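You operate a simulated robot arm through the tools that you are given. There is no shell and no other tool.

Carry out the task below with a simulated robot arm. There is one attempt and no reset: what you move stays moved.

TASK
Scrub the short sleeve clean, then slide it on to its stand.
Fine: wet the blue scrubbing brush in the tray's water; brush back. Set down upright: blue scrubbing brush. What is to be rubbed or washed off counts as gone when no trace of it is left.

Only the result counts: the job must be done as asked and must still hold three seconds after the hand-in. Knocking over, shifting, dropping, spilling or breaking anything else fails it.

THE ROBOT
A 7-joint arm with a two-finger parallel gripper, fixed in place. Base frame: the origin is on the floor under the middle of its stand, x ahead of it, y to its left, z up; the work surface is at about z = 850. Units: mm, degrees, N and s.
With the tool pointing down near the work surface it reaches from about 100 to 640 mm from the base axis. Its first joint turns from -66.0 to 66.0 degrees. Payload 1.57 kg.
The TCP is the grasp point between the finger pads, 30 mm short of the fingertips. In the tool frame z runs along the fingers and y along their closing line. Largest opening 80 mm; finger width 17, thickness 12; the body of the gripper, 40 by 82 mm, starts 80 mm behind the TCP.
Orientation is that of the tool frame in the base frame, as a unit quaternion [w, x, y, z]. With the fingers straight down and closing along the base's y, the tool's x points along the base's -x, its y along +y and its z along -z.

THE INTERFACE
- The arm moves only by the tool move_arm. Its argument "steps" is a list of rows, each an object (a shift or turn left out is 0, a gripper value left out holds the last) with "linear": the shift along the tool's x, y, z in mm, a list of three; "turn": the turn, a rotation vector about the tool's x, y, z in degrees, a list of three; "grip": the finger opening in mm, from 0 to 80. In form: [{"linear": [dx, dy, dz], "turn": [ax, ay, az], "grip": grip}, ...]. A call has 1 to 20 rows; each row shifts and turns the commanded pose from where the row before left it, along the tool's axes as they then stand. A row lasts 0.2 s, in which the tool goes at most 50 mm and 8.6 degrees; a call with a longer step from one row to the next is refused whole, and so is a gripper value outside its range. A pose out of reach is approached as far as the arm can. The call stops where the force on the tool passes 40 N (or 10 N more than at its start, if that is more) or the arm is blocked; 0.2 s more then pass. Each finger travels about 72 mm/s and halts on what it meets, pressing with about 38 N; the grip force reading is that of the motor and also rises with nothing between the fingers. The clock runs only during rows and for 0.2 s after the last one: add rows that do not move to give the fingers time. It gives the time, the measured TCP pose, the force on the tool (base axes), the opening and the grip force at its end, in the units of the frame above (readings bear some noise), with the torque about the TCP (base axes, N m) and any sound that the robot's microphone picked up.
- Cameras (640 x 400 px; columns grow to the right, rows downward): "scene" is fixed at [50.7, 426.3, 1429.1]; the picture's right is [-0.82, -0.57, 0.00], its down [-0.29, 0.42, -0.86] and it looks along [0.48, -0.71, -0.51] (base axes); focal length 374 px, centre (320, 200). "wrist" rides on the gripper at [72, -7, -122] in the tool frame; the picture's right is [0.09, 1.00, 0.00], its down [-0.84, 0.08, -0.54] and it looks along [-0.54, 0.05, 0.84] (tool axes); focal length 238 px, centre (320, 200). There is no depth. A picture from a camera that has moved, and an enlarged one, comes with that camera's place and axes in the base frame and with its lens.
- get_image(camera): a new picture of that camera. No time passes.
- enlarge(camera, box): a new picture of the part [left, top, right, bottom] of that camera's present view, enlarged. No time passes.
- sign_off(): hands the job in; it is judged then, once.

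Places have to be worked out from the pictures, the camera data and where the tool is seen. Open the gripper and draw the arm clear of the work before you hand the job in, unless the task says otherwise.

The tools are called after "Emit:" as a command line: name --argument value ..., lists and objects as JSON in quotes. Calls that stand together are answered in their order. move_arm: Moves the arm, as the interface text tells. Its arguments: {"type":"object","properties":{"steps":{"type":"array"}},"required":["steps"]} The other tools are called the same way: get_image (camera) takes a picture; enlarge (camera, box) takes an enlarged picture of a part of a camera's view; sign_off () hands the job in.

At the start:

```text
t: 0.0
tcp_pos: [381.6, -172.4, 1121.8]
ee_rot: [0.0, 0.0, 1.0, 0.001]
wrist_force: [-1.0, 0.0, 0.0]
wrist_torque: [-0.02, -0.04, -0.05]
gripper_width: 80.1
gripper_force: 0.1
```

scene: 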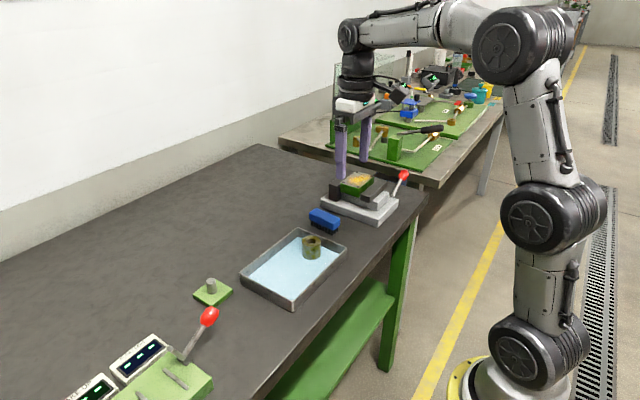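
wrist: 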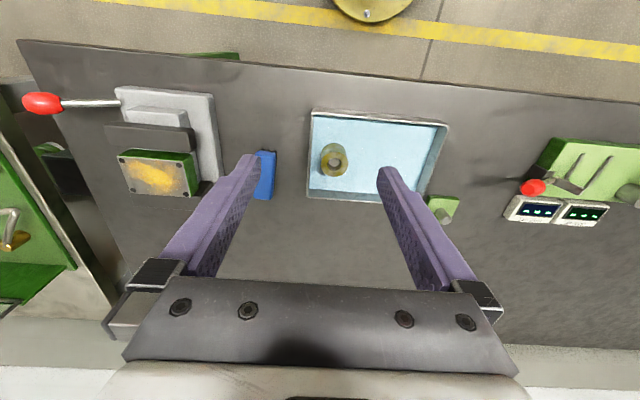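

I start by looking closely at the tray, the brush, the sleeve and the stand in both cameras.

Emit:
enlarge --camera "scene" --box '[180, 200, 360, 312]'

Emit:
enlarge --camera "scene" --box '[290, 150, 430, 240]'

Emit:
enlarge --camera "wrist" --box '[240, 90, 480, 240]'

Emit:
enlarge --camera "wrist" --box '[90, 70, 300, 210]'

```text
3.56 times, centred on (270, 256) of scene
camera zoom: at [50.7, 426.3, 1429.1], right [-0.82, -0.57, 0.0], down [-0.29, 0.42, -0.86], along [0.48, -0.71, -0.51], focal length 1332 px, centre (498, 1)
```

zoom: 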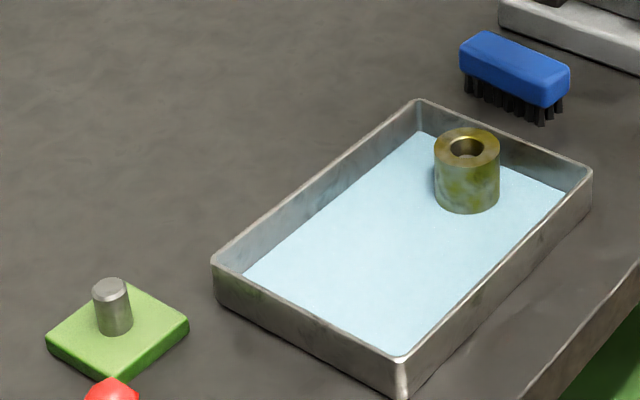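

```text
4.44 times, centred on (360, 195) of scene
camera zoom: at [50.7, 426.3, 1429.1], right [-0.82, -0.57, 0.0], down [-0.29, 0.42, -0.86], along [0.48, -0.71, -0.51], focal length 1664 px, centre (142, 222)
```

zoom: 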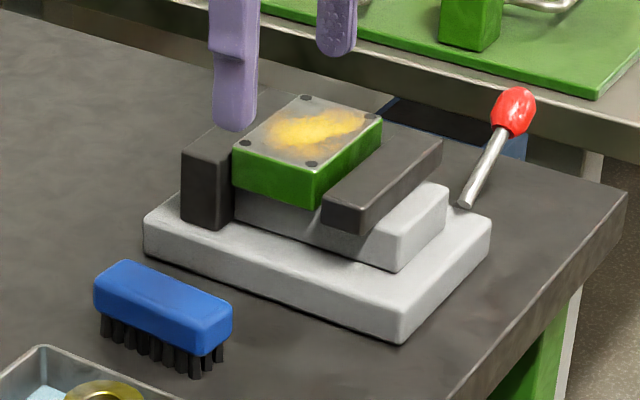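

```text
2.67 times, centred on (360, 165) of wrist
camera zoom: at [309.9, -181.0, 1244.7], right [-0.09, 1.0, 0.0], down [0.84, 0.08, 0.54], along [0.54, 0.05, -0.84], focal length 636 px, centre (213, 293)
```

zoom: 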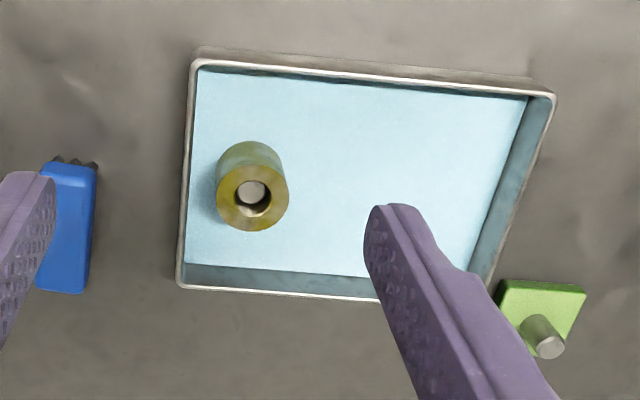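

```text
2.86 times, centred on (195, 140) of wrist
camera zoom: at [309.9, -181.0, 1244.7], right [-0.09, 1.0, 0.0], down [0.84, 0.08, 0.54], along [0.54, 0.05, -0.84], focal length 681 px, centre (677, 371)
```

zoom: 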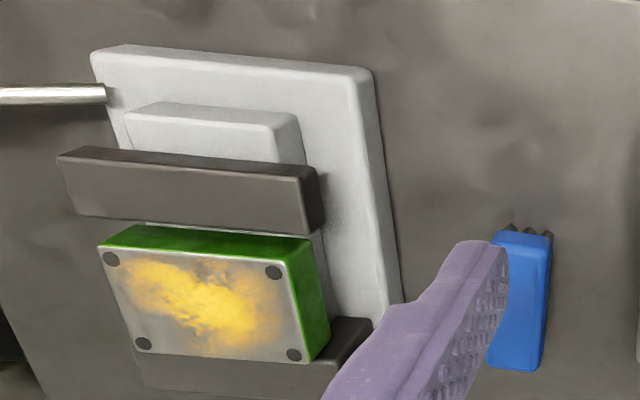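

The sleeve stands in the tray's water at about (460, -144) with its top near z 903, the stand's peg is at about (557, 77), and the brush lies at smaller y beside the tray. I enlarge further to see the soiling and the brush's shape.

Emit:
enlarge --camera "scene" --box '[296, 230, 328, 264]'

Emit:
enlarge --camera "scene" --box '[300, 200, 348, 240]'

Emit:
enlarge --camera "wrist" --box '[310, 130, 360, 190]'

Emit:
enlarge --camera "scene" --box '[186, 270, 240, 310]'

```text
11.76 times, centred on (312, 247) of scene
camera zoom: at [50.7, 426.3, 1429.1], right [-0.82, -0.57, 0.0], down [-0.29, 0.42, -0.86], along [0.48, -0.71, -0.51], focal length 4406 px, centre (414, -353)
```

zoom: 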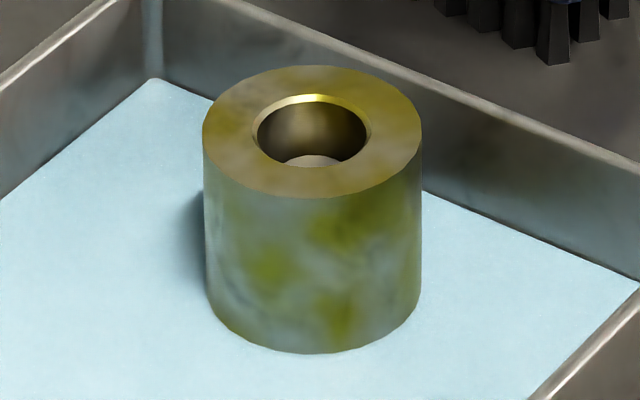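

```text
10.00 times, centred on (324, 220) of scene
camera zoom: at [50.7, 426.3, 1429.1], right [-0.82, -0.57, 0.0], down [-0.29, 0.42, -0.86], along [0.48, -0.71, -0.51], focal length 3745 px, centre (280, 0)
```

zoom: 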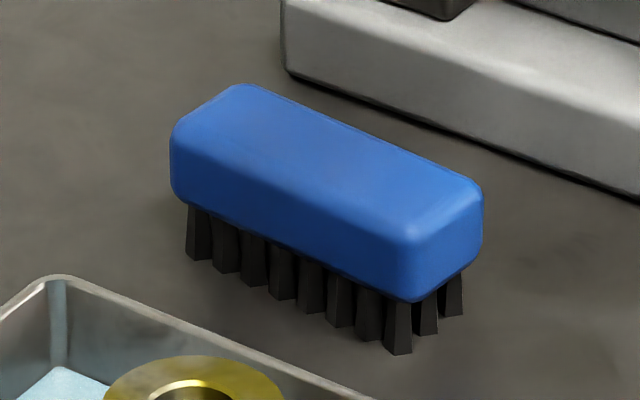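

```text
6.67 times, centred on (335, 160) of wrist
camera zoom: at [309.9, -181.0, 1244.7], right [-0.09, 1.0, 0.0], down [0.84, 0.08, 0.54], along [0.54, 0.05, -0.84], focal length 1589 px, centre (220, 467)
```

zoom: 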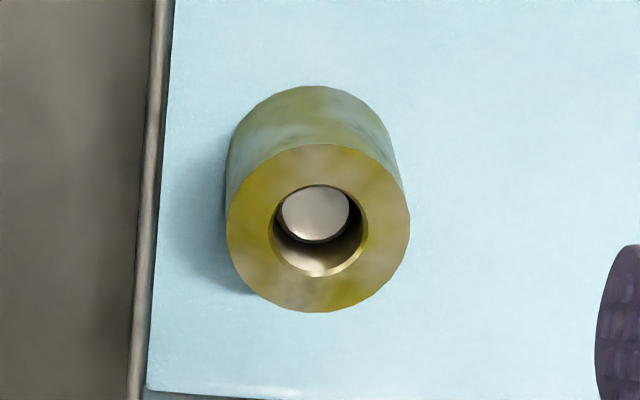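

```text
10.00 times, centred on (213, 290) of scene
camera zoom: at [50.7, 426.3, 1429.1], right [-0.82, -0.57, 0.0], down [-0.29, 0.42, -0.86], along [0.48, -0.71, -0.51], focal length 3745 px, centre (1390, -700)
```

zoom: 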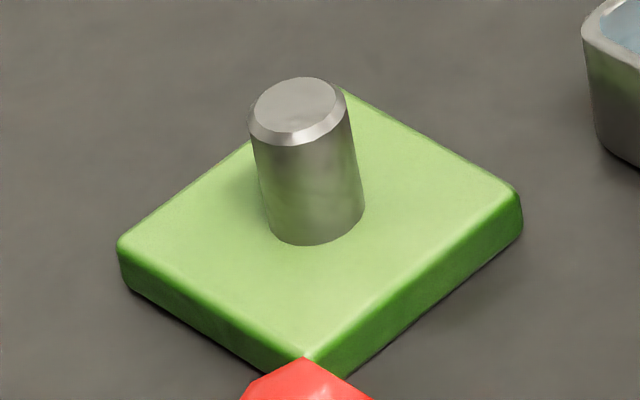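

The sleeve sits over a peg in the tray, which will hold it during scrubbing, and the brush is about 85 x 34 x 35 mm, lying along x at about (506, -269). I move the wrist camera over the brush to locate it better.

Emit:
move_arm --steps '[{"linear": [-9.6, -23, 28]}, {"linear": [-9.6, -23, 28]}, {"linear": [-9.6, -23, 28]}, {"linear": [-9.6, -23.6, 27.8]}, {"linear": [0, 0, 0]}]'

Emit:
get_image --camera "wrist"

Emit:
get_image --camera "scene"

```text
t: 1.2
tcp_pos: [420.6, -269.4, 1010.1]
ee_rot: [0.0, 0.0, 1.0, -0.001]
wrist_force: [0.2, 1.4, -0.1]
wrist_torque: [0.0, 0.01, 0.0]
gripper_width: 80.0
gripper_force: 0.0
```

```text
taken
camera wrist: at [347.7, -276.3, 1132.8], right [-0.09, 1.0, 0.0], down [0.84, 0.08, 0.54], along [0.54, 0.05, -0.84], focal length 238 px, centre (320, 200)
```

wrist: 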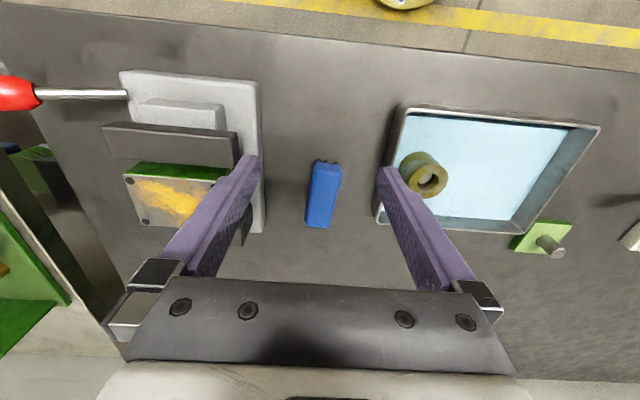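

```text
taken
```

scene: 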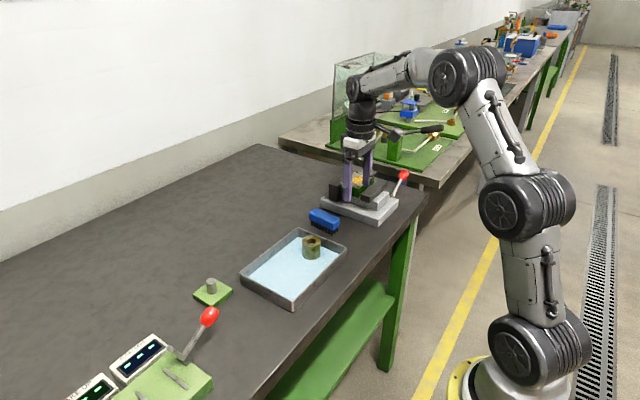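

The brush is now between the fingers in the wrist view; I enlarge it and the vice next to it.

Emit:
enlarge --camera "wrist" --box '[272, 140, 376, 240]'

Emit:
enlarge --camera "wrist" --box '[360, 90, 620, 260]'

```text
4.00 times, centred on (324, 190) of wrist
camera zoom: at [347.7, -276.3, 1132.8], right [-0.09, 1.0, 0.0], down [0.84, 0.08, 0.54], along [0.54, 0.05, -0.84], focal length 953 px, centre (304, 240)
```

zoom: 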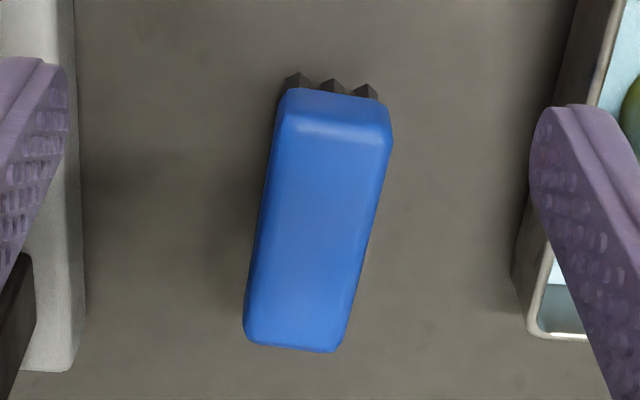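

```text
2.35 times, centred on (490, 175) of wrist
camera zoom: at [347.7, -276.3, 1132.8], right [-0.09, 1.0, 0.0], down [0.84, 0.08, 0.54], along [0.54, 0.05, -0.84], focal length 561 px, centre (-80, 259)
```

zoom: 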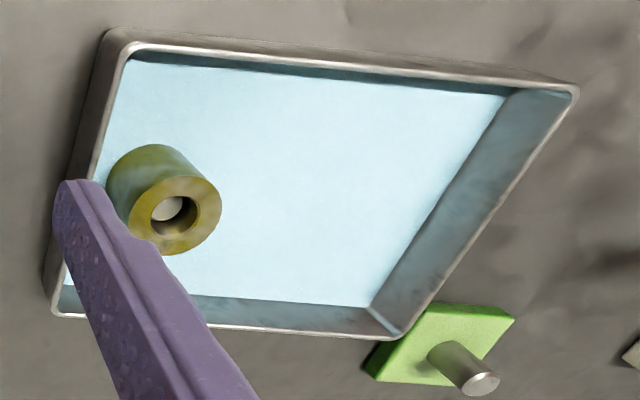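

The brush's centre is at about (508, -259), top z near 885, its long axis about 4.5 degrees clockwise of x. I will grip it across its width with the tool leaning 45 degrees forward, so that the bristles can later face the sleeve's side; first I turn and move above it.

Emit:
move_arm --steps '[{"turn": [0, 0, 4.5], "grip": 60}, {"turn": [0, -7.5, 0]}, {"turn": [0, -7.5, 0]}, {"turn": [0, -7.5, 0]}, {"turn": [0, -7.5, 0]}, {"turn": [0, -7.5, 0]}, {"turn": [0, -7.5, 0]}, {"linear": [-2.5, 5.73, 33.2]}, {"linear": [-2.5, 5.73, 33.2]}, {"linear": [-2.5, 5.73, 33.2]}, {}]'

Emit:
get_image --camera "scene"

Emit:
get_image --camera "wrist"

```text
t: 3.6
tcp_pos: [496.8, -255.2, 945.1]
ee_rot: [0.383, 0.037, 0.923, -0.015]
wrist_force: [0.3, 0.2, 0.1]
wrist_torque: [-0.01, 0.03, -0.01]
gripper_width: 59.8
gripper_force: 0.0
```

```text
taken
```

scene: 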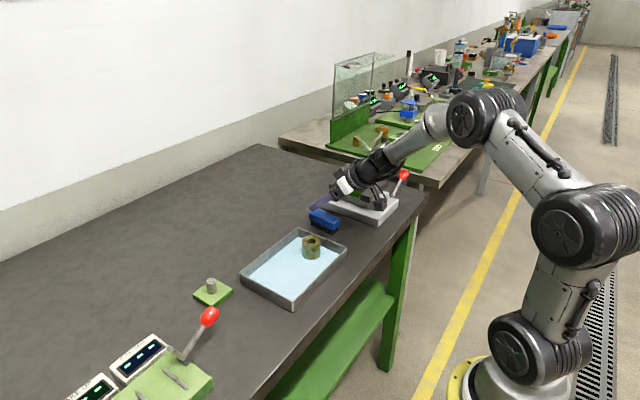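

```text
taken
camera wrist: at [360.6, -251.9, 981.0], right [0.01, 1.0, -0.07], down [0.21, 0.06, 0.97], along [0.98, -0.03, -0.21], focal length 238 px, centre (320, 200)
```

wrist: 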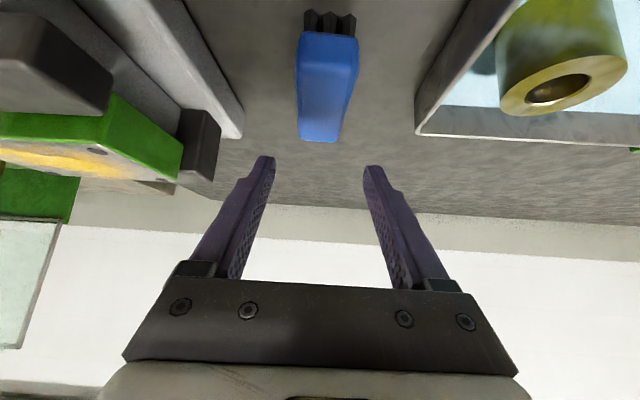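

The fingers line up with the brush (reading (497, -255, 945)); I lower straight down by 58 mm with the fingers still open and check.

Emit:
move_arm --steps '[{"linear": [14, -1, 14]}, {"linear": [14, -1, 14]}, {"linear": [13, -0.5, 13]}, {}]'

Emit:
enlarge --camera "scene" --box '[280, 150, 420, 250]'

Emit:
get_image --camera "wrist"

```text
t: 4.6
tcp_pos: [498.0, -256.8, 886.1]
ee_rot: [0.383, 0.037, 0.923, -0.015]
wrist_force: [0.0, -0.6, -0.6]
wrist_torque: [-0.01, -0.01, 0.02]
gripper_width: 60.1
gripper_force: 0.1
```

```text
4.00 times, centred on (350, 200) of scene
camera zoom: at [50.7, 426.3, 1429.1], right [-0.82, -0.57, 0.0], down [-0.29, 0.42, -0.86], along [0.48, -0.71, -0.51], focal length 1498 px, centre (200, 200)
```

zoom: 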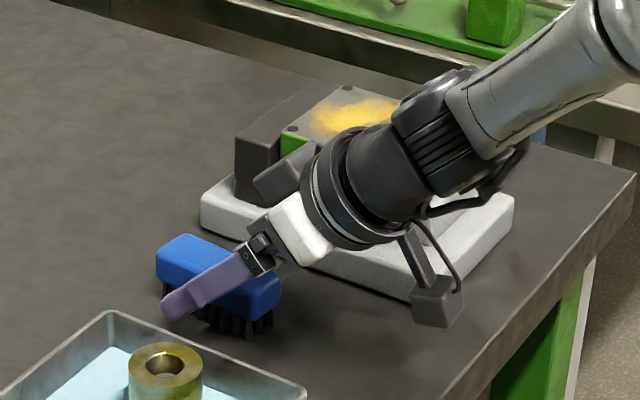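

```text
taken
camera wrist: at [359.5, -254.2, 922.4], right [0.01, 1.0, -0.07], down [0.21, 0.06, 0.97], along [0.98, -0.03, -0.21], focal length 238 px, centre (320, 200)
```

wrist: 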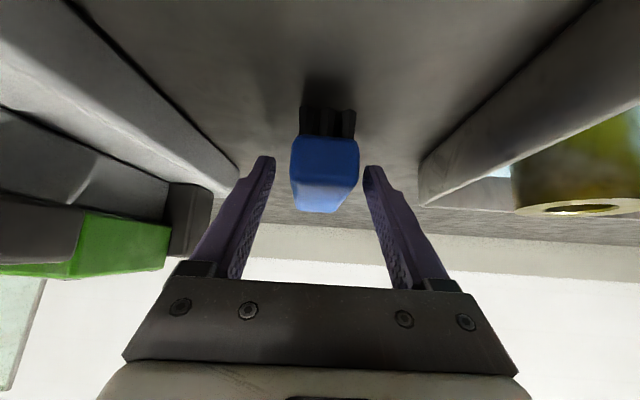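

The brush is between the fingers with the tips clear of the table; I close on its body.

Emit:
move_arm --steps '[{"grip": 10}, {}, {}, {}]'

Emit:
get_image --camera "wrist"

Emit:
enlarge --camera "scene" --box '[280, 180, 380, 250]'

```text
t: 5.6
tcp_pos: [496.8, -257.4, 886.8]
ee_rot: [0.382, 0.036, 0.923, -0.015]
wrist_force: [-0.5, 0.7, -0.4]
wrist_torque: [-0.04, -0.01, -0.03]
gripper_width: 33.4
gripper_force: 38.2
```

```text
taken
camera wrist: at [359.5, -254.1, 922.5], right [0.01, 1.0, -0.07], down [0.21, 0.06, 0.97], along [0.98, -0.03, -0.21], focal length 238 px, centre (320, 200)
```

wrist: 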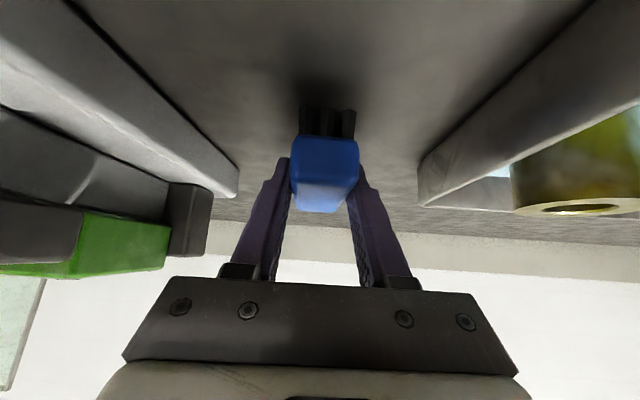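

```text
5.71 times, centred on (330, 215) of scene
camera zoom: at [50.7, 426.3, 1429.1], right [-0.82, -0.57, 0.0], down [-0.29, 0.42, -0.86], along [0.48, -0.71, -0.51], focal length 2140 px, centre (263, 114)
```

zoom: 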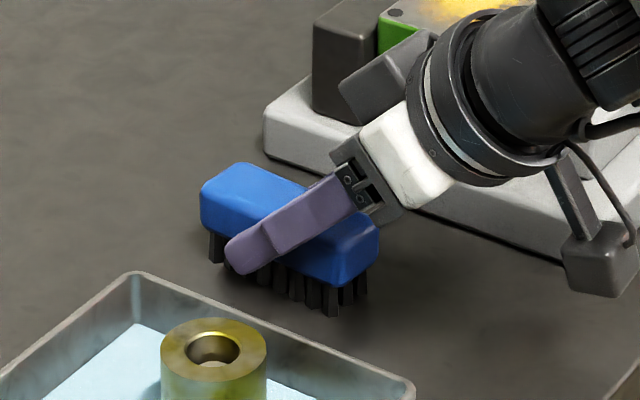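

The brush is held at 33.4 mm with the tool at about (497, -257, 886.7), the pose I must return it to. I lift it about 93 mm, carry it over the open part of the tray, and check.

Emit:
move_arm --steps '[{"linear": [-7, 0, -7]}, {"linear": [-20, 0, -20]}, {"linear": [-20, 0, -20]}, {"linear": [-18.8, 0, -18.8]}, {"linear": [7.54, 38.7, -7.54]}, {"linear": [7.54, 38.7, -7.54]}, {"linear": [7.54, 38.7, -7.54]}, {"linear": [7.54, 38.7, -7.54]}, {"linear": [7.54, 38.7, -7.54]}, {}, {}]'

Emit:
get_image --camera "scene"

Emit:
get_image --camera "wrist"

```text
t: 8.0
tcp_pos: [458.3, -61.3, 981.0]
ee_rot: [0.382, 0.036, 0.923, -0.014]
wrist_force: [-0.4, 0.2, 0.0]
wrist_torque: [-0.01, 0.0, -0.02]
gripper_width: 10.3
gripper_force: 0.1
```

```text
taken
```

scene: 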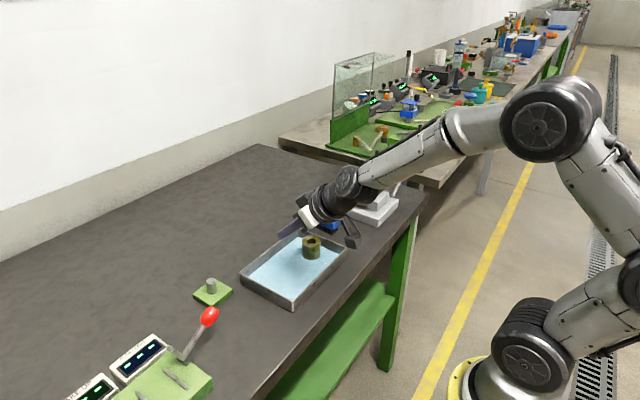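

```text
taken
camera wrist: at [321.0, -57.9, 1017.2], right [0.01, 1.0, -0.07], down [0.21, 0.06, 0.97], along [0.98, -0.03, -0.21], focal length 238 px, centre (320, 200)
```

wrist: 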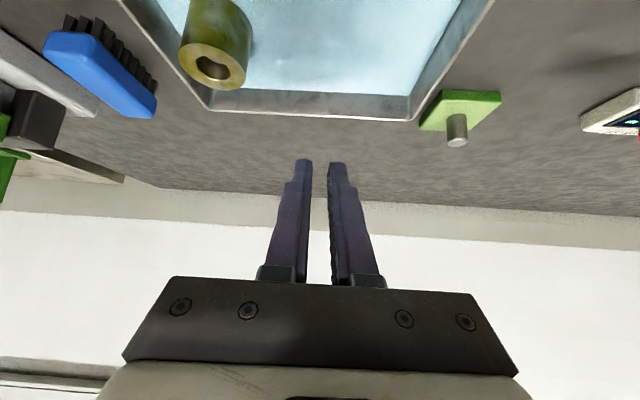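

The fingers are at 10 mm: the brush slipped out during the lift and lies back near its place. I look closely at how it lies now.

Emit:
enlarge --camera "scene" --box '[290, 190, 390, 255]'

Emit:
enlarge --camera "wrist" --box '[0, 0, 260, 170]'

Emit:
enlarge --camera "wrist" --box '[250, 140, 400, 300]'

```text
6.15 times, centred on (340, 222) of scene
camera zoom: at [50.7, 426.4, 1429.1], right [-0.82, -0.57, 0.0], down [-0.29, 0.42, -0.86], along [0.48, -0.71, -0.51], focal length 2304 px, centre (197, 62)
```

zoom: 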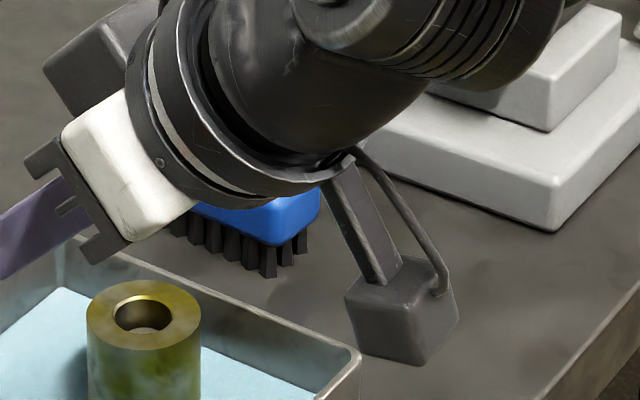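

```text
2.35 times, centred on (130, 85) of wrist
camera zoom: at [321.0, -57.9, 1017.2], right [0.01, 1.0, -0.07], down [0.21, 0.06, 0.97], along [0.98, -0.03, -0.21], focal length 561 px, centre (767, 471)
```

zoom: 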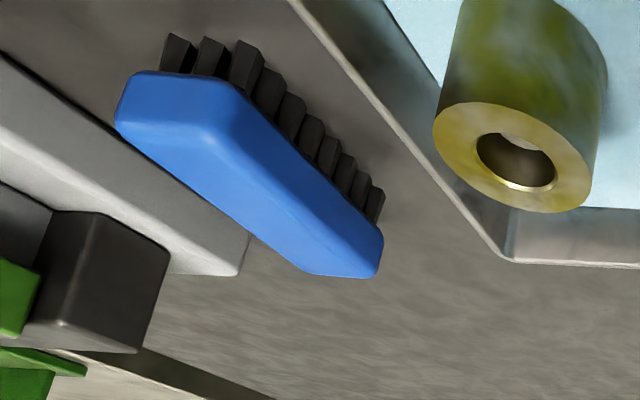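

```text
2.50 times, centred on (325, 220) of wrist
camera zoom: at [321.0, -57.9, 1017.2], right [0.01, 1.0, -0.07], down [0.21, 0.06, 0.97], along [0.98, -0.03, -0.21], focal length 596 px, centre (308, 150)
```

zoom: 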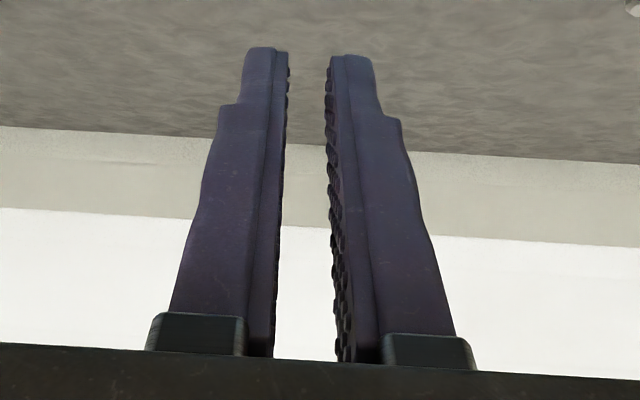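

The brush still stands upright close to its place, so nothing is lost; my grip was too shallow, with the pads' centre above the body. I go back over it with the tool vertical and the fingers open to measure its place again.

Emit:
move_arm --steps '[{"linear": [-7.54, -38.7, 7.54], "grip": 60}, {"linear": [-7.54, -38.7, 7.54]}, {"linear": [-7.54, -38.7, 7.54]}, {"linear": [-7.54, -38.7, 7.54]}, {"linear": [-7.54, -38.7, 7.54]}, {"linear": [16.1, -5, -36.6]}, {"linear": [16.1, -5, -36.6]}, {"turn": [0, 7.5, 0]}, {"turn": [0, 7.5, 0]}, {"turn": [0, 7.5, 0]}, {"turn": [0, 7.5, 0]}, {"turn": [0, 7.5, 0]}, {"turn": [0, 7.5, 0]}, {}, {}]'

Emit:
enlarge --camera "wrist" --box '[262, 130, 382, 240]'

Emit:
enlarge --camera "scene" --box '[300, 200, 348, 240]'

```text
t: 11.2
tcp_pos: [421.7, -261.7, 1010.3]
ee_rot: [-0.002, 0.04, 0.999, 0.001]
wrist_force: [0.0, -0.2, -0.1]
wrist_torque: [-0.01, 0.0, -0.03]
gripper_width: 60.3
gripper_force: 0.1
```

```text
3.64 times, centred on (322, 185) of wrist
camera zoom: at [349.5, -263.5, 1131.9], right [-0.01, 1.0, 0.0], down [0.84, 0.01, 0.54], along [0.54, 0.01, -0.84], focal length 867 px, centre (313, 254)
```

zoom: 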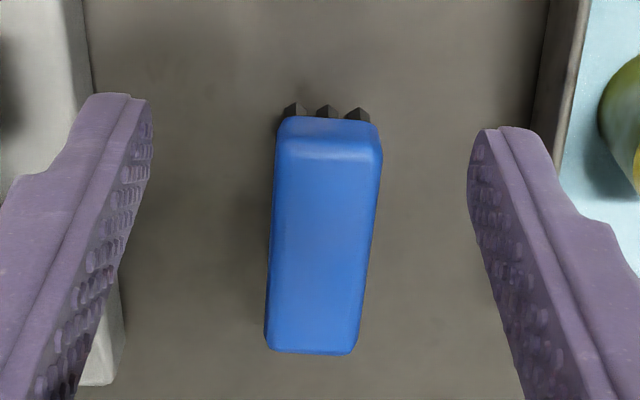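

```text
10.00 times, centred on (324, 220) of scene
camera zoom: at [50.7, 426.3, 1429.1], right [-0.82, -0.57, 0.0], down [-0.29, 0.42, -0.86], along [0.48, -0.71, -0.51], focal length 3745 px, centre (280, 0)
```

zoom: 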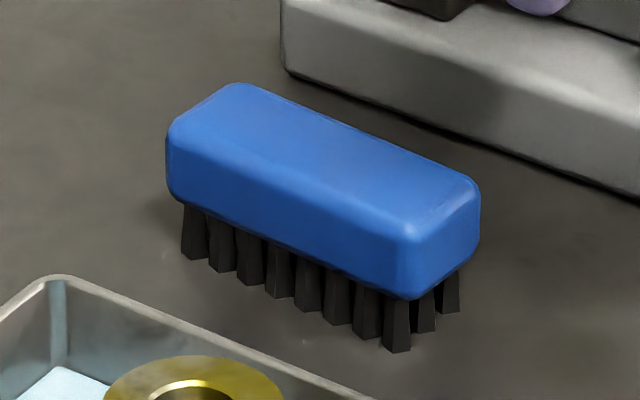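

The brush is practically where it was, with its centre at about (509, -258.5). This time I will grip deeper, with the pads' centre inside the blue body (z about 880); I tilt and come down to 50 mm above that.

Emit:
move_arm --steps '[{"turn": [0, -7.5, 0]}, {"turn": [0, -7.5, 0]}, {"turn": [0, -7.5, 0]}, {"turn": [0, -7.5, 0]}, {"turn": [0, -7.5, 0]}, {"turn": [0, -7.5, 0]}, {"linear": [0.5, 3.47, 37.4]}, {"linear": [0.5, 3.47, 37.4]}, {"linear": [0.5, 3.47, 37.4]}, {}, {}]'

```text
t: 13.6
tcp_pos: [498.5, -256.4, 930.1]
ee_rot: [0.382, 0.037, 0.923, -0.015]
wrist_force: [0.3, 0.3, 0.0]
wrist_torque: [0.01, 0.04, -0.02]
gripper_width: 60.1
gripper_force: 0.0
```

At (498.5, -256.4, 930) and aligned; I lower the remaining 50 mm in small steps.

Emit:
move_arm --steps '[{"linear": [14, -0.6, 14.4]}, {"linear": [12, -0.6, 12.6]}, {"linear": [8.3, 0, 8.3]}, {}, {}]'

Emit:
get_image --camera "wrist"

Emit:
enlarge --camera "scene" --box '[280, 170, 400, 250]'

```text
t: 14.8
tcp_pos: [501.1, -258.0, 880.4]
ee_rot: [0.382, 0.036, 0.923, -0.015]
wrist_force: [1.3, 0.5, -0.5]
wrist_torque: [0.0, 0.0, -0.03]
gripper_width: 60.0
gripper_force: 0.0
```

```text
taken
camera wrist: at [362.8, -255.5, 916.2], right [0.01, 1.0, -0.07], down [0.21, 0.06, 0.97], along [0.98, -0.03, -0.21], focal length 238 px, centre (320, 200)
```

wrist: 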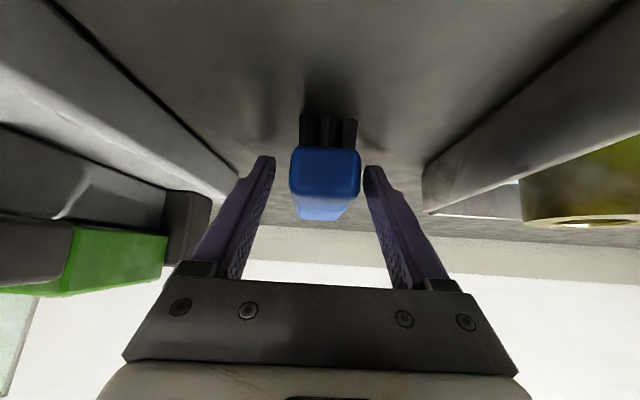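

```text
5.00 times, centred on (340, 210) of scene
camera zoom: at [50.7, 426.3, 1429.1], right [-0.82, -0.57, 0.0], down [-0.29, 0.42, -0.86], along [0.48, -0.71, -0.51], focal length 1872 px, centre (220, 150)
```

zoom: 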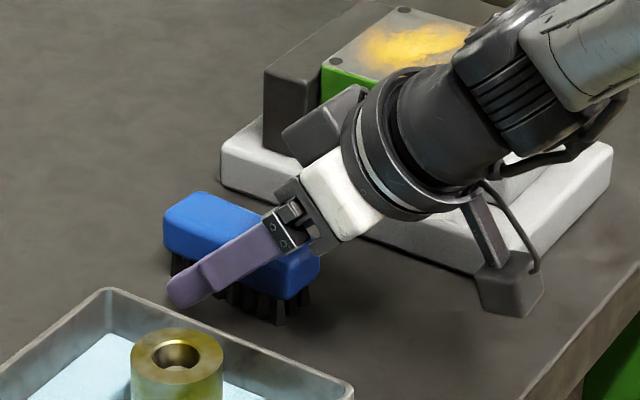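

The fingers now straddle the body deeper, tips just above the table. I close, then lift only about 10 mm to test the hold.

Emit:
move_arm --steps '[{"grip": 0}, {}, {}, {}, {}]'

Emit:
move_arm --steps '[{"linear": [-2, 0, -2]}, {"linear": [-2, 0, -2]}, {"linear": [-3, 0, -3]}, {}]'

Emit:
enlarge --camera "scene" --box '[280, 170, 400, 250]'

```text
t: 16.0
tcp_pos: [499.6, -258.3, 880.2]
ee_rot: [0.383, 0.036, 0.923, -0.015]
wrist_force: [0.5, -0.2, 0.0]
wrist_torque: [-0.01, -0.02, -0.02]
gripper_width: 33.1
gripper_force: 37.8
```

```text
t: 17.0
tcp_pos: [501.3, -258.1, 890.6]
ee_rot: [0.382, 0.036, 0.923, -0.015]
wrist_force: [0.0, -0.3, -0.9]
wrist_torque: [0.02, 0.0, 0.0]
gripper_width: 33.3
gripper_force: 37.9
```

```text
5.00 times, centred on (340, 210) of scene
camera zoom: at [50.7, 426.3, 1429.1], right [-0.82, -0.57, 0.0], down [-0.29, 0.42, -0.86], along [0.48, -0.71, -0.51], focal length 1872 px, centre (220, 150)
```

zoom: 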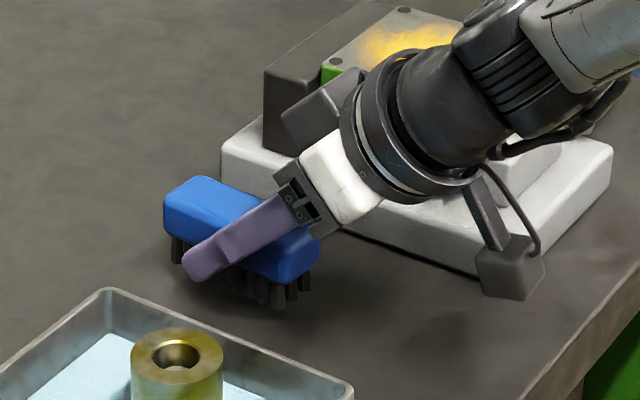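

It holds this time: the brush rose with the fingers. I lift it further, gently.

Emit:
move_arm --steps '[{"linear": [-8, 0, -8]}, {"linear": [-14, 0, -14]}, {"linear": [-14, 0, -14]}, {"linear": [-14, 0, -14]}, {"linear": [-9, 0, -9]}, {}]'

Emit:
enlarge --camera "scene" --box '[260, 130, 400, 250]'

Emit:
get_image --camera "wrist"

```text
t: 18.4
tcp_pos: [501.3, -257.9, 973.1]
ee_rot: [0.382, 0.036, 0.923, -0.014]
wrist_force: [0.2, -0.4, -1.2]
wrist_torque: [-0.03, -0.03, -0.01]
gripper_width: 33.4
gripper_force: 38.2
```

```text
3.33 times, centred on (330, 190) of scene
camera zoom: at [50.7, 426.3, 1429.1], right [-0.82, -0.57, 0.0], down [-0.29, 0.42, -0.86], along [0.48, -0.71, -0.51], focal length 1248 px, centre (287, 233)
```

zoom: 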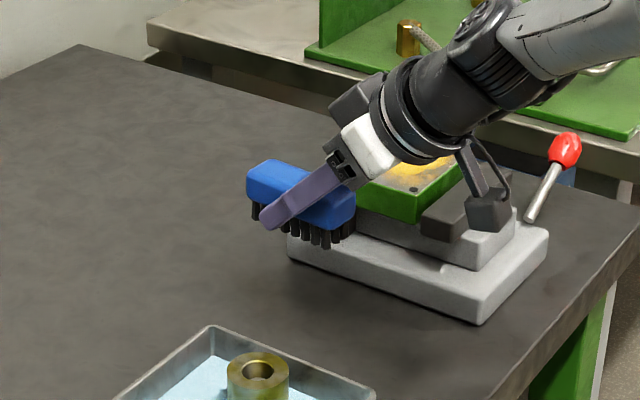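

```text
taken
camera wrist: at [364.3, -255.3, 1008.4], right [0.01, 1.0, -0.06], down [0.21, 0.06, 0.97], along [0.98, -0.03, -0.21], focal length 238 px, centre (320, 200)
```

wrist: 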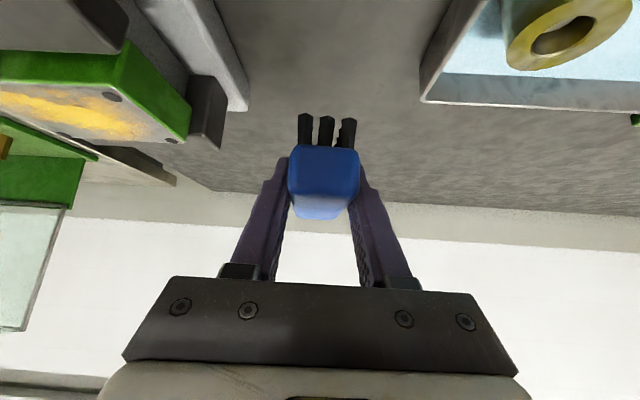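

The brush hangs firmly, bristles down. I carry it over the middle of the tray, well above the sleeve.

Emit:
move_arm --steps '[{"linear": [3, 15, -3]}, {"linear": [6, 30, -6]}, {"linear": [6, 30, -6]}, {"linear": [6, 30, -6]}, {"linear": [6, 30, -6]}, {"linear": [6, 30, -6]}, {"linear": [5.5, 29.3, -5.5]}, {}]'

Emit:
get_image --camera "scene"

```text
t: 20.2
tcp_pos: [461.9, -60.4, 973.6]
ee_rot: [0.383, 0.036, 0.923, -0.015]
wrist_force: [-0.8, -1.0, -0.6]
wrist_torque: [-0.03, 0.03, 0.01]
gripper_width: 33.2
gripper_force: 38.2
```

```text
taken
```

scene: 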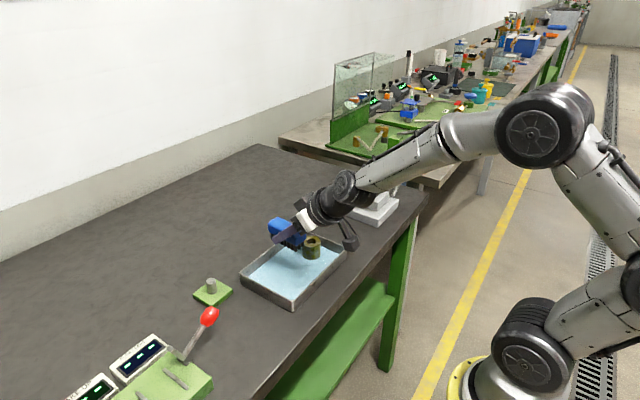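

Still held. I lower the bristles into the water to about 6 mm above the table level (tool z about 886), watching the force.

Emit:
move_arm --steps '[{"linear": [15, 0, 15]}, {"linear": [15, 0, 15]}, {"linear": [15, 0, 15]}, {"linear": [10, 0, 10]}, {"linear": [6.5, 0, 6.5]}, {}, {}, {}]'

Emit:
enlarge --camera "scene" --box '[230, 190, 370, 310]'

Emit:
get_image --camera "wrist"

```text
t: 22.0
tcp_pos: [462.0, -60.9, 891.3]
ee_rot: [0.383, 0.036, 0.923, -0.014]
wrist_force: [-0.1, -0.2, -0.9]
wrist_torque: [-0.02, 0.02, 0.0]
gripper_width: 33.3
gripper_force: 37.5
out of reach, approached as far as the arm can: row 5
```

```text
3.33 times, centred on (300, 250) of scene
camera zoom: at [50.7, 426.3, 1429.1], right [-0.82, -0.57, 0.0], down [-0.29, 0.42, -0.86], along [0.48, -0.71, -0.51], focal length 1248 px, centre (387, 33)
```

zoom: 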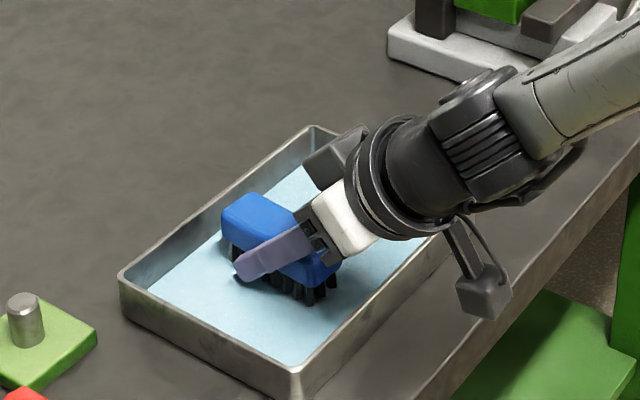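

```text
taken
camera wrist: at [325.0, -57.1, 927.0], right [0.01, 1.0, -0.06], down [0.21, 0.06, 0.97], along [0.98, -0.02, -0.21], focal length 238 px, centre (320, 200)
```

wrist: 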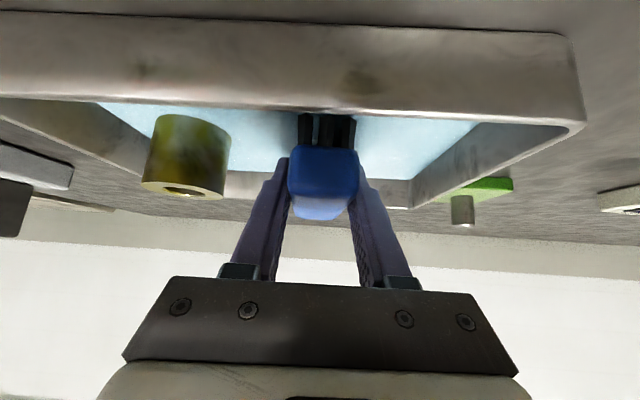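

The arm stopped at z 891 (out of reach that close in), so the bristle tips are only at about 861. I move about 18 mm further forward, still inside the tray, where it can go lower.

Emit:
move_arm --steps '[{"linear": [-4, 0, 4]}, {"linear": [-4.7, 0, 4.7]}, {"linear": [-4, 0, 4]}, {}]'

Emit:
enlarge --camera "scene" --box '[240, 220, 340, 290]'

```text
t: 23.0
tcp_pos: [481.7, -60.4, 893.3]
ee_rot: [0.381, 0.036, 0.924, -0.015]
wrist_force: [-0.3, 0.6, -1.2]
wrist_torque: [-0.03, -0.02, 0.03]
gripper_width: 32.9
gripper_force: 38.0
```

```text
5.71 times, centred on (290, 255) of scene
camera zoom: at [50.7, 426.3, 1429.1], right [-0.82, -0.57, 0.0], down [-0.29, 0.42, -0.86], along [0.48, -0.71, -0.51], focal length 2140 px, centre (491, -114)
```

zoom: 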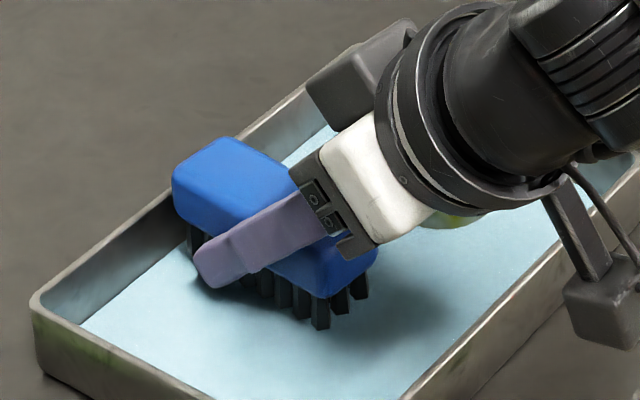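

Now at (482, -60, 893). I lower another 9 mm.

Emit:
move_arm --steps '[{"linear": [2.2, 0, 2.2]}, {"linear": [2.2, 0, 2.2]}, {"linear": [2.2, 0, 2.2]}, {}, {}]'

Emit:
enlarge --camera "scene" --box '[240, 220, 340, 290]'

```text
t: 24.2
tcp_pos: [481.2, -61.7, 883.9]
ee_rot: [0.383, 0.037, 0.923, -0.015]
wrist_force: [1.3, 0.9, 7.7]
wrist_torque: [0.01, 0.2, -0.04]
gripper_width: 33.1
gripper_force: 38.1
```

```text
5.71 times, centred on (290, 255) of scene
camera zoom: at [50.6, 426.4, 1429.1], right [-0.82, -0.57, 0.0], down [-0.29, 0.42, -0.86], along [0.48, -0.71, -0.51], focal length 2140 px, centre (491, -114)
```

zoom: 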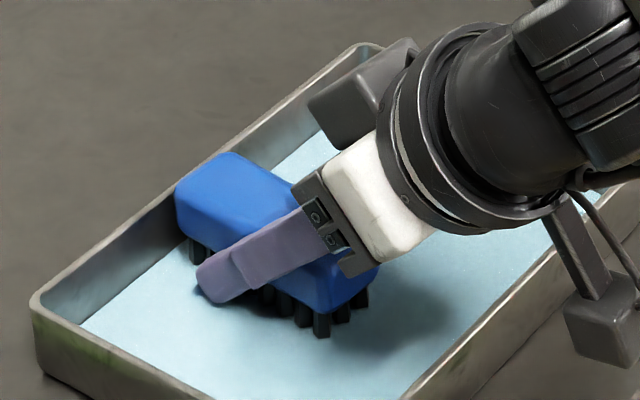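

The bristles press on the tray floor with about 8 N, so they are in the water at tool z 884. I hold them there a moment, then lift and move over the sleeve to about (474, -146, 960).

Emit:
move_arm --steps '[{"linear": [-1, 0, -1]}, {"linear": [0, 6, 0]}, {"linear": [0, -6, 0]}, {}, {"linear": [-12, 0, -12]}, {"linear": [-20, 0, -20]}, {"linear": [-20.7, 0, -20.7]}, {"linear": [0, -28, 0]}, {"linear": [0, -28, 0]}, {"linear": [0, -28.8, 0]}, {}]'

Emit:
enlarge --camera "scene" --box '[250, 190, 370, 270]'

Emit:
get_image --camera "wrist"

```text
t: 26.6
tcp_pos: [474.6, -145.6, 958.9]
ee_rot: [0.382, 0.036, 0.923, -0.015]
wrist_force: [0.1, -0.8, -1.3]
wrist_torque: [-0.02, -0.01, 0.02]
gripper_width: 32.9
gripper_force: 37.5
```

```text
5.00 times, centred on (310, 230) of scene
camera zoom: at [50.7, 426.3, 1429.1], right [-0.82, -0.57, 0.0], down [-0.29, 0.42, -0.86], along [0.48, -0.71, -0.51], focal length 1872 px, centre (370, 50)
```

zoom: 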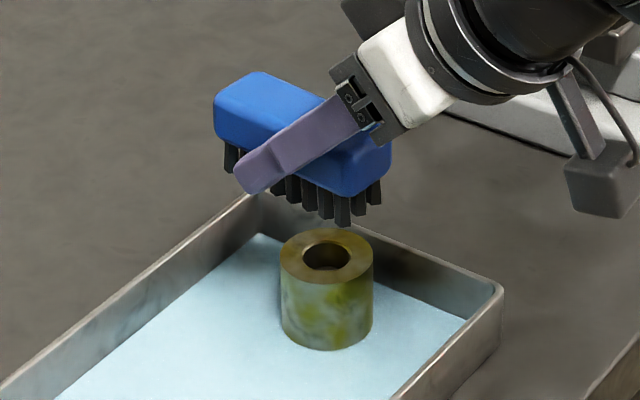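

```text
taken
camera wrist: at [336.9, -142.4, 994.6], right [0.01, 1.0, -0.07], down [0.21, 0.06, 0.97], along [0.98, -0.03, -0.21], focal length 238 px, centre (320, 200)
```

wrist: 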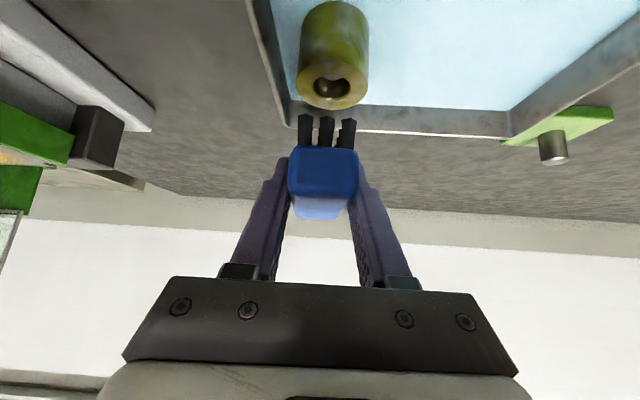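

The brush's rear half is above the sleeve's top. I lower to just above contact and then by small steps until the force rises.

Emit:
move_arm --steps '[{"linear": [8, 0, 8]}, {"linear": [8, 0, 8]}, {}, {"linear": [0.7, 0, 0.7]}, {"linear": [0.7, 0, 0.7]}, {"linear": [0.7, 0, 0.7]}, {}]'

Emit:
enlarge --camera "scene" --box '[260, 200, 360, 270]'

```text
t: 28.2
tcp_pos: [473.2, -144.5, 932.2]
ee_rot: [0.382, 0.036, 0.923, -0.015]
wrist_force: [-0.2, -0.5, -0.4]
wrist_torque: [0.0, -0.01, 0.0]
gripper_width: 33.2
gripper_force: 37.8
```

```text
5.71 times, centred on (310, 235) of scene
camera zoom: at [50.7, 426.3, 1429.1], right [-0.82, -0.57, 0.0], down [-0.29, 0.42, -0.86], along [0.48, -0.71, -0.51], focal length 2140 px, centre (377, 0)
```

zoom: 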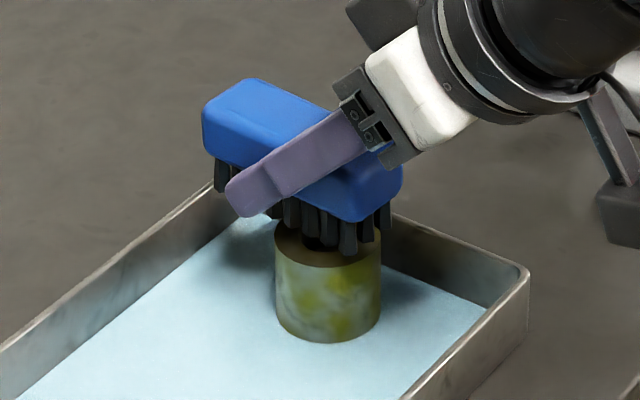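

No contact yet at z 932. I keep lowering in 1 mm steps.

Emit:
move_arm --steps '[{"linear": [0.7, 0, 0.7]}, {"linear": [0.7, 0, 0.7]}, {"linear": [0.7, 0, 0.7]}, {}]'

```text
t: 29.2
tcp_pos: [473.8, -146.9, 930.6]
ee_rot: [0.382, 0.036, 0.923, -0.015]
wrist_force: [0.4, 0.9, -0.5]
wrist_torque: [0.0, 0.01, 0.03]
gripper_width: 33.1
gripper_force: 37.5
```

Still no contact; further down by 1 mm steps.

Emit:
move_arm --steps '[{"linear": [0.7, 0, 0.7]}, {"linear": [0.7, 0, 0.7]}, {"linear": [0.7, 0, 0.7]}, {}]'

Emit:
enlarge --camera "scene" --box '[280, 210, 350, 265]'

```text
t: 30.2
tcp_pos: [473.8, -146.2, 927.1]
ee_rot: [0.383, 0.037, 0.923, -0.015]
wrist_force: [1.2, -0.7, 0.0]
wrist_torque: [0.02, 0.0, 0.02]
gripper_width: 33.4
gripper_force: 37.7
```

```text
7.27 times, centred on (315, 238) of scene
camera zoom: at [50.7, 426.3, 1429.1], right [-0.82, -0.57, 0.0], down [-0.29, 0.42, -0.86], along [0.48, -0.71, -0.51], focal length 2723 px, centre (356, -73)
```

zoom: 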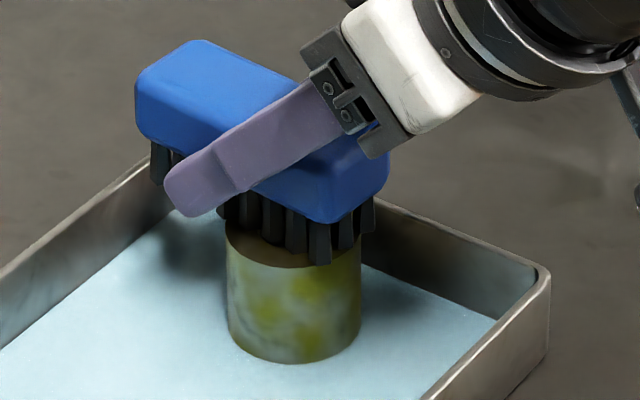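

The bristles seem just about to touch at z 927; another 1 to 2 mm.

Emit:
move_arm --steps '[{"linear": [0.7, 0, 0.7]}, {"linear": [0.7, 0, 0.7]}, {}]'

```text
t: 31.0
tcp_pos: [475.7, -145.9, 925.9]
ee_rot: [0.384, 0.037, 0.923, -0.016]
wrist_force: [-3.0, 0.9, 10.3]
wrist_torque: [0.09, 0.37, 0.02]
gripper_width: 33.2
gripper_force: 38.1
```

Contact with about 11 N at z 926, so the sleeve's top is near z 896. I now scrub the top with strokes of about 10 mm along x at three y offsets.

Emit:
move_arm --steps '[{"linear": [-7, 0, 7]}, {"linear": [7, 0, -7]}, {"linear": [7, 0, -7]}, {"linear": [-7, 0, 7]}, {"linear": [0, 7, 0]}, {"linear": [-7, 0, 7]}, {"linear": [7, 0, -7]}, {"linear": [7, 0, -7]}, {"linear": [-7, 0, 7]}, {"linear": [0, -7, 0]}, {"linear": [0, -7, 0]}, {"linear": [-7, 0, 7]}, {"linear": [7, 0, -7]}, {"linear": [7, 0, -7]}, {"linear": [-7, 0, 7]}, {"linear": [0, 7, 0]}]'

Emit:
enlarge --camera "scene" --box '[280, 210, 350, 265]'

```text
t: 34.4
tcp_pos: [473.7, -146.5, 925.6]
ee_rot: [0.385, 0.036, 0.922, -0.016]
wrist_force: [0.0, -6.0, 15.7]
wrist_torque: [-0.16, 0.15, 0.03]
gripper_width: 33.3
gripper_force: 38.2
```

```text
7.27 times, centred on (315, 238) of scene
camera zoom: at [50.5, 426.3, 1429.2], right [-0.82, -0.57, 0.0], down [-0.29, 0.42, -0.86], along [0.48, -0.71, -0.51], focal length 2723 px, centre (356, -73)
```

zoom: 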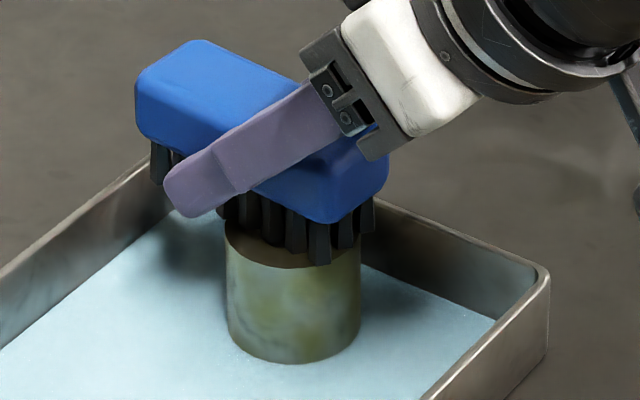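

The side's olive patches look fainter after this, so the scrubbing works and may act on the whole soiling. I continue with another set of strokes.

Emit:
move_arm --steps '[{"linear": [-7, 0, 7]}, {"linear": [7, 0, -7]}, {"linear": [7, 0, -7]}, {"linear": [-7, 0, 7]}, {"linear": [0, 7, 0]}, {"linear": [-7, 0, 7]}, {"linear": [7, 0, -7]}, {"linear": [7, 0, -7]}, {"linear": [-7, 0, 7]}, {"linear": [0, -7, 0]}, {"linear": [0, -7, 0]}, {"linear": [-7, 0, 7]}, {"linear": [7, 0, -7]}, {"linear": [7, 0, -7]}, {"linear": [-7, 0, 7]}, {"linear": [0, 7, 0]}]'

Emit:
enlarge --camera "scene" --box '[280, 210, 350, 265]'

```text
t: 37.8
tcp_pos: [475.0, -146.9, 926.6]
ee_rot: [0.382, 0.037, 0.923, -0.017]
wrist_force: [-0.4, -5.6, 14.0]
wrist_torque: [-0.14, 0.01, 0.03]
gripper_width: 33.1
gripper_force: 38.1
```

```text
7.27 times, centred on (315, 238) of scene
camera zoom: at [50.5, 426.3, 1429.2], right [-0.82, -0.57, 0.0], down [-0.29, 0.42, -0.86], along [0.48, -0.71, -0.51], focal length 2723 px, centre (356, -73)
```

zoom: 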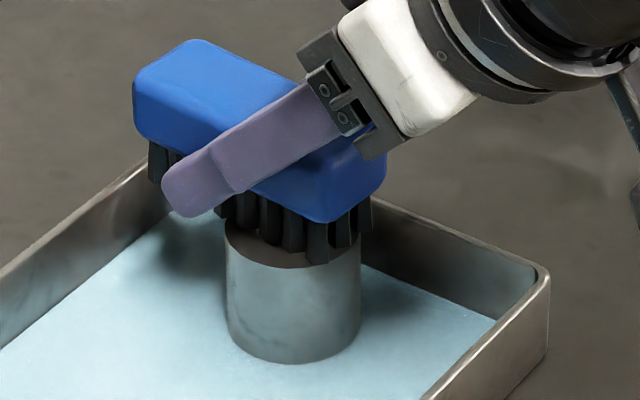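

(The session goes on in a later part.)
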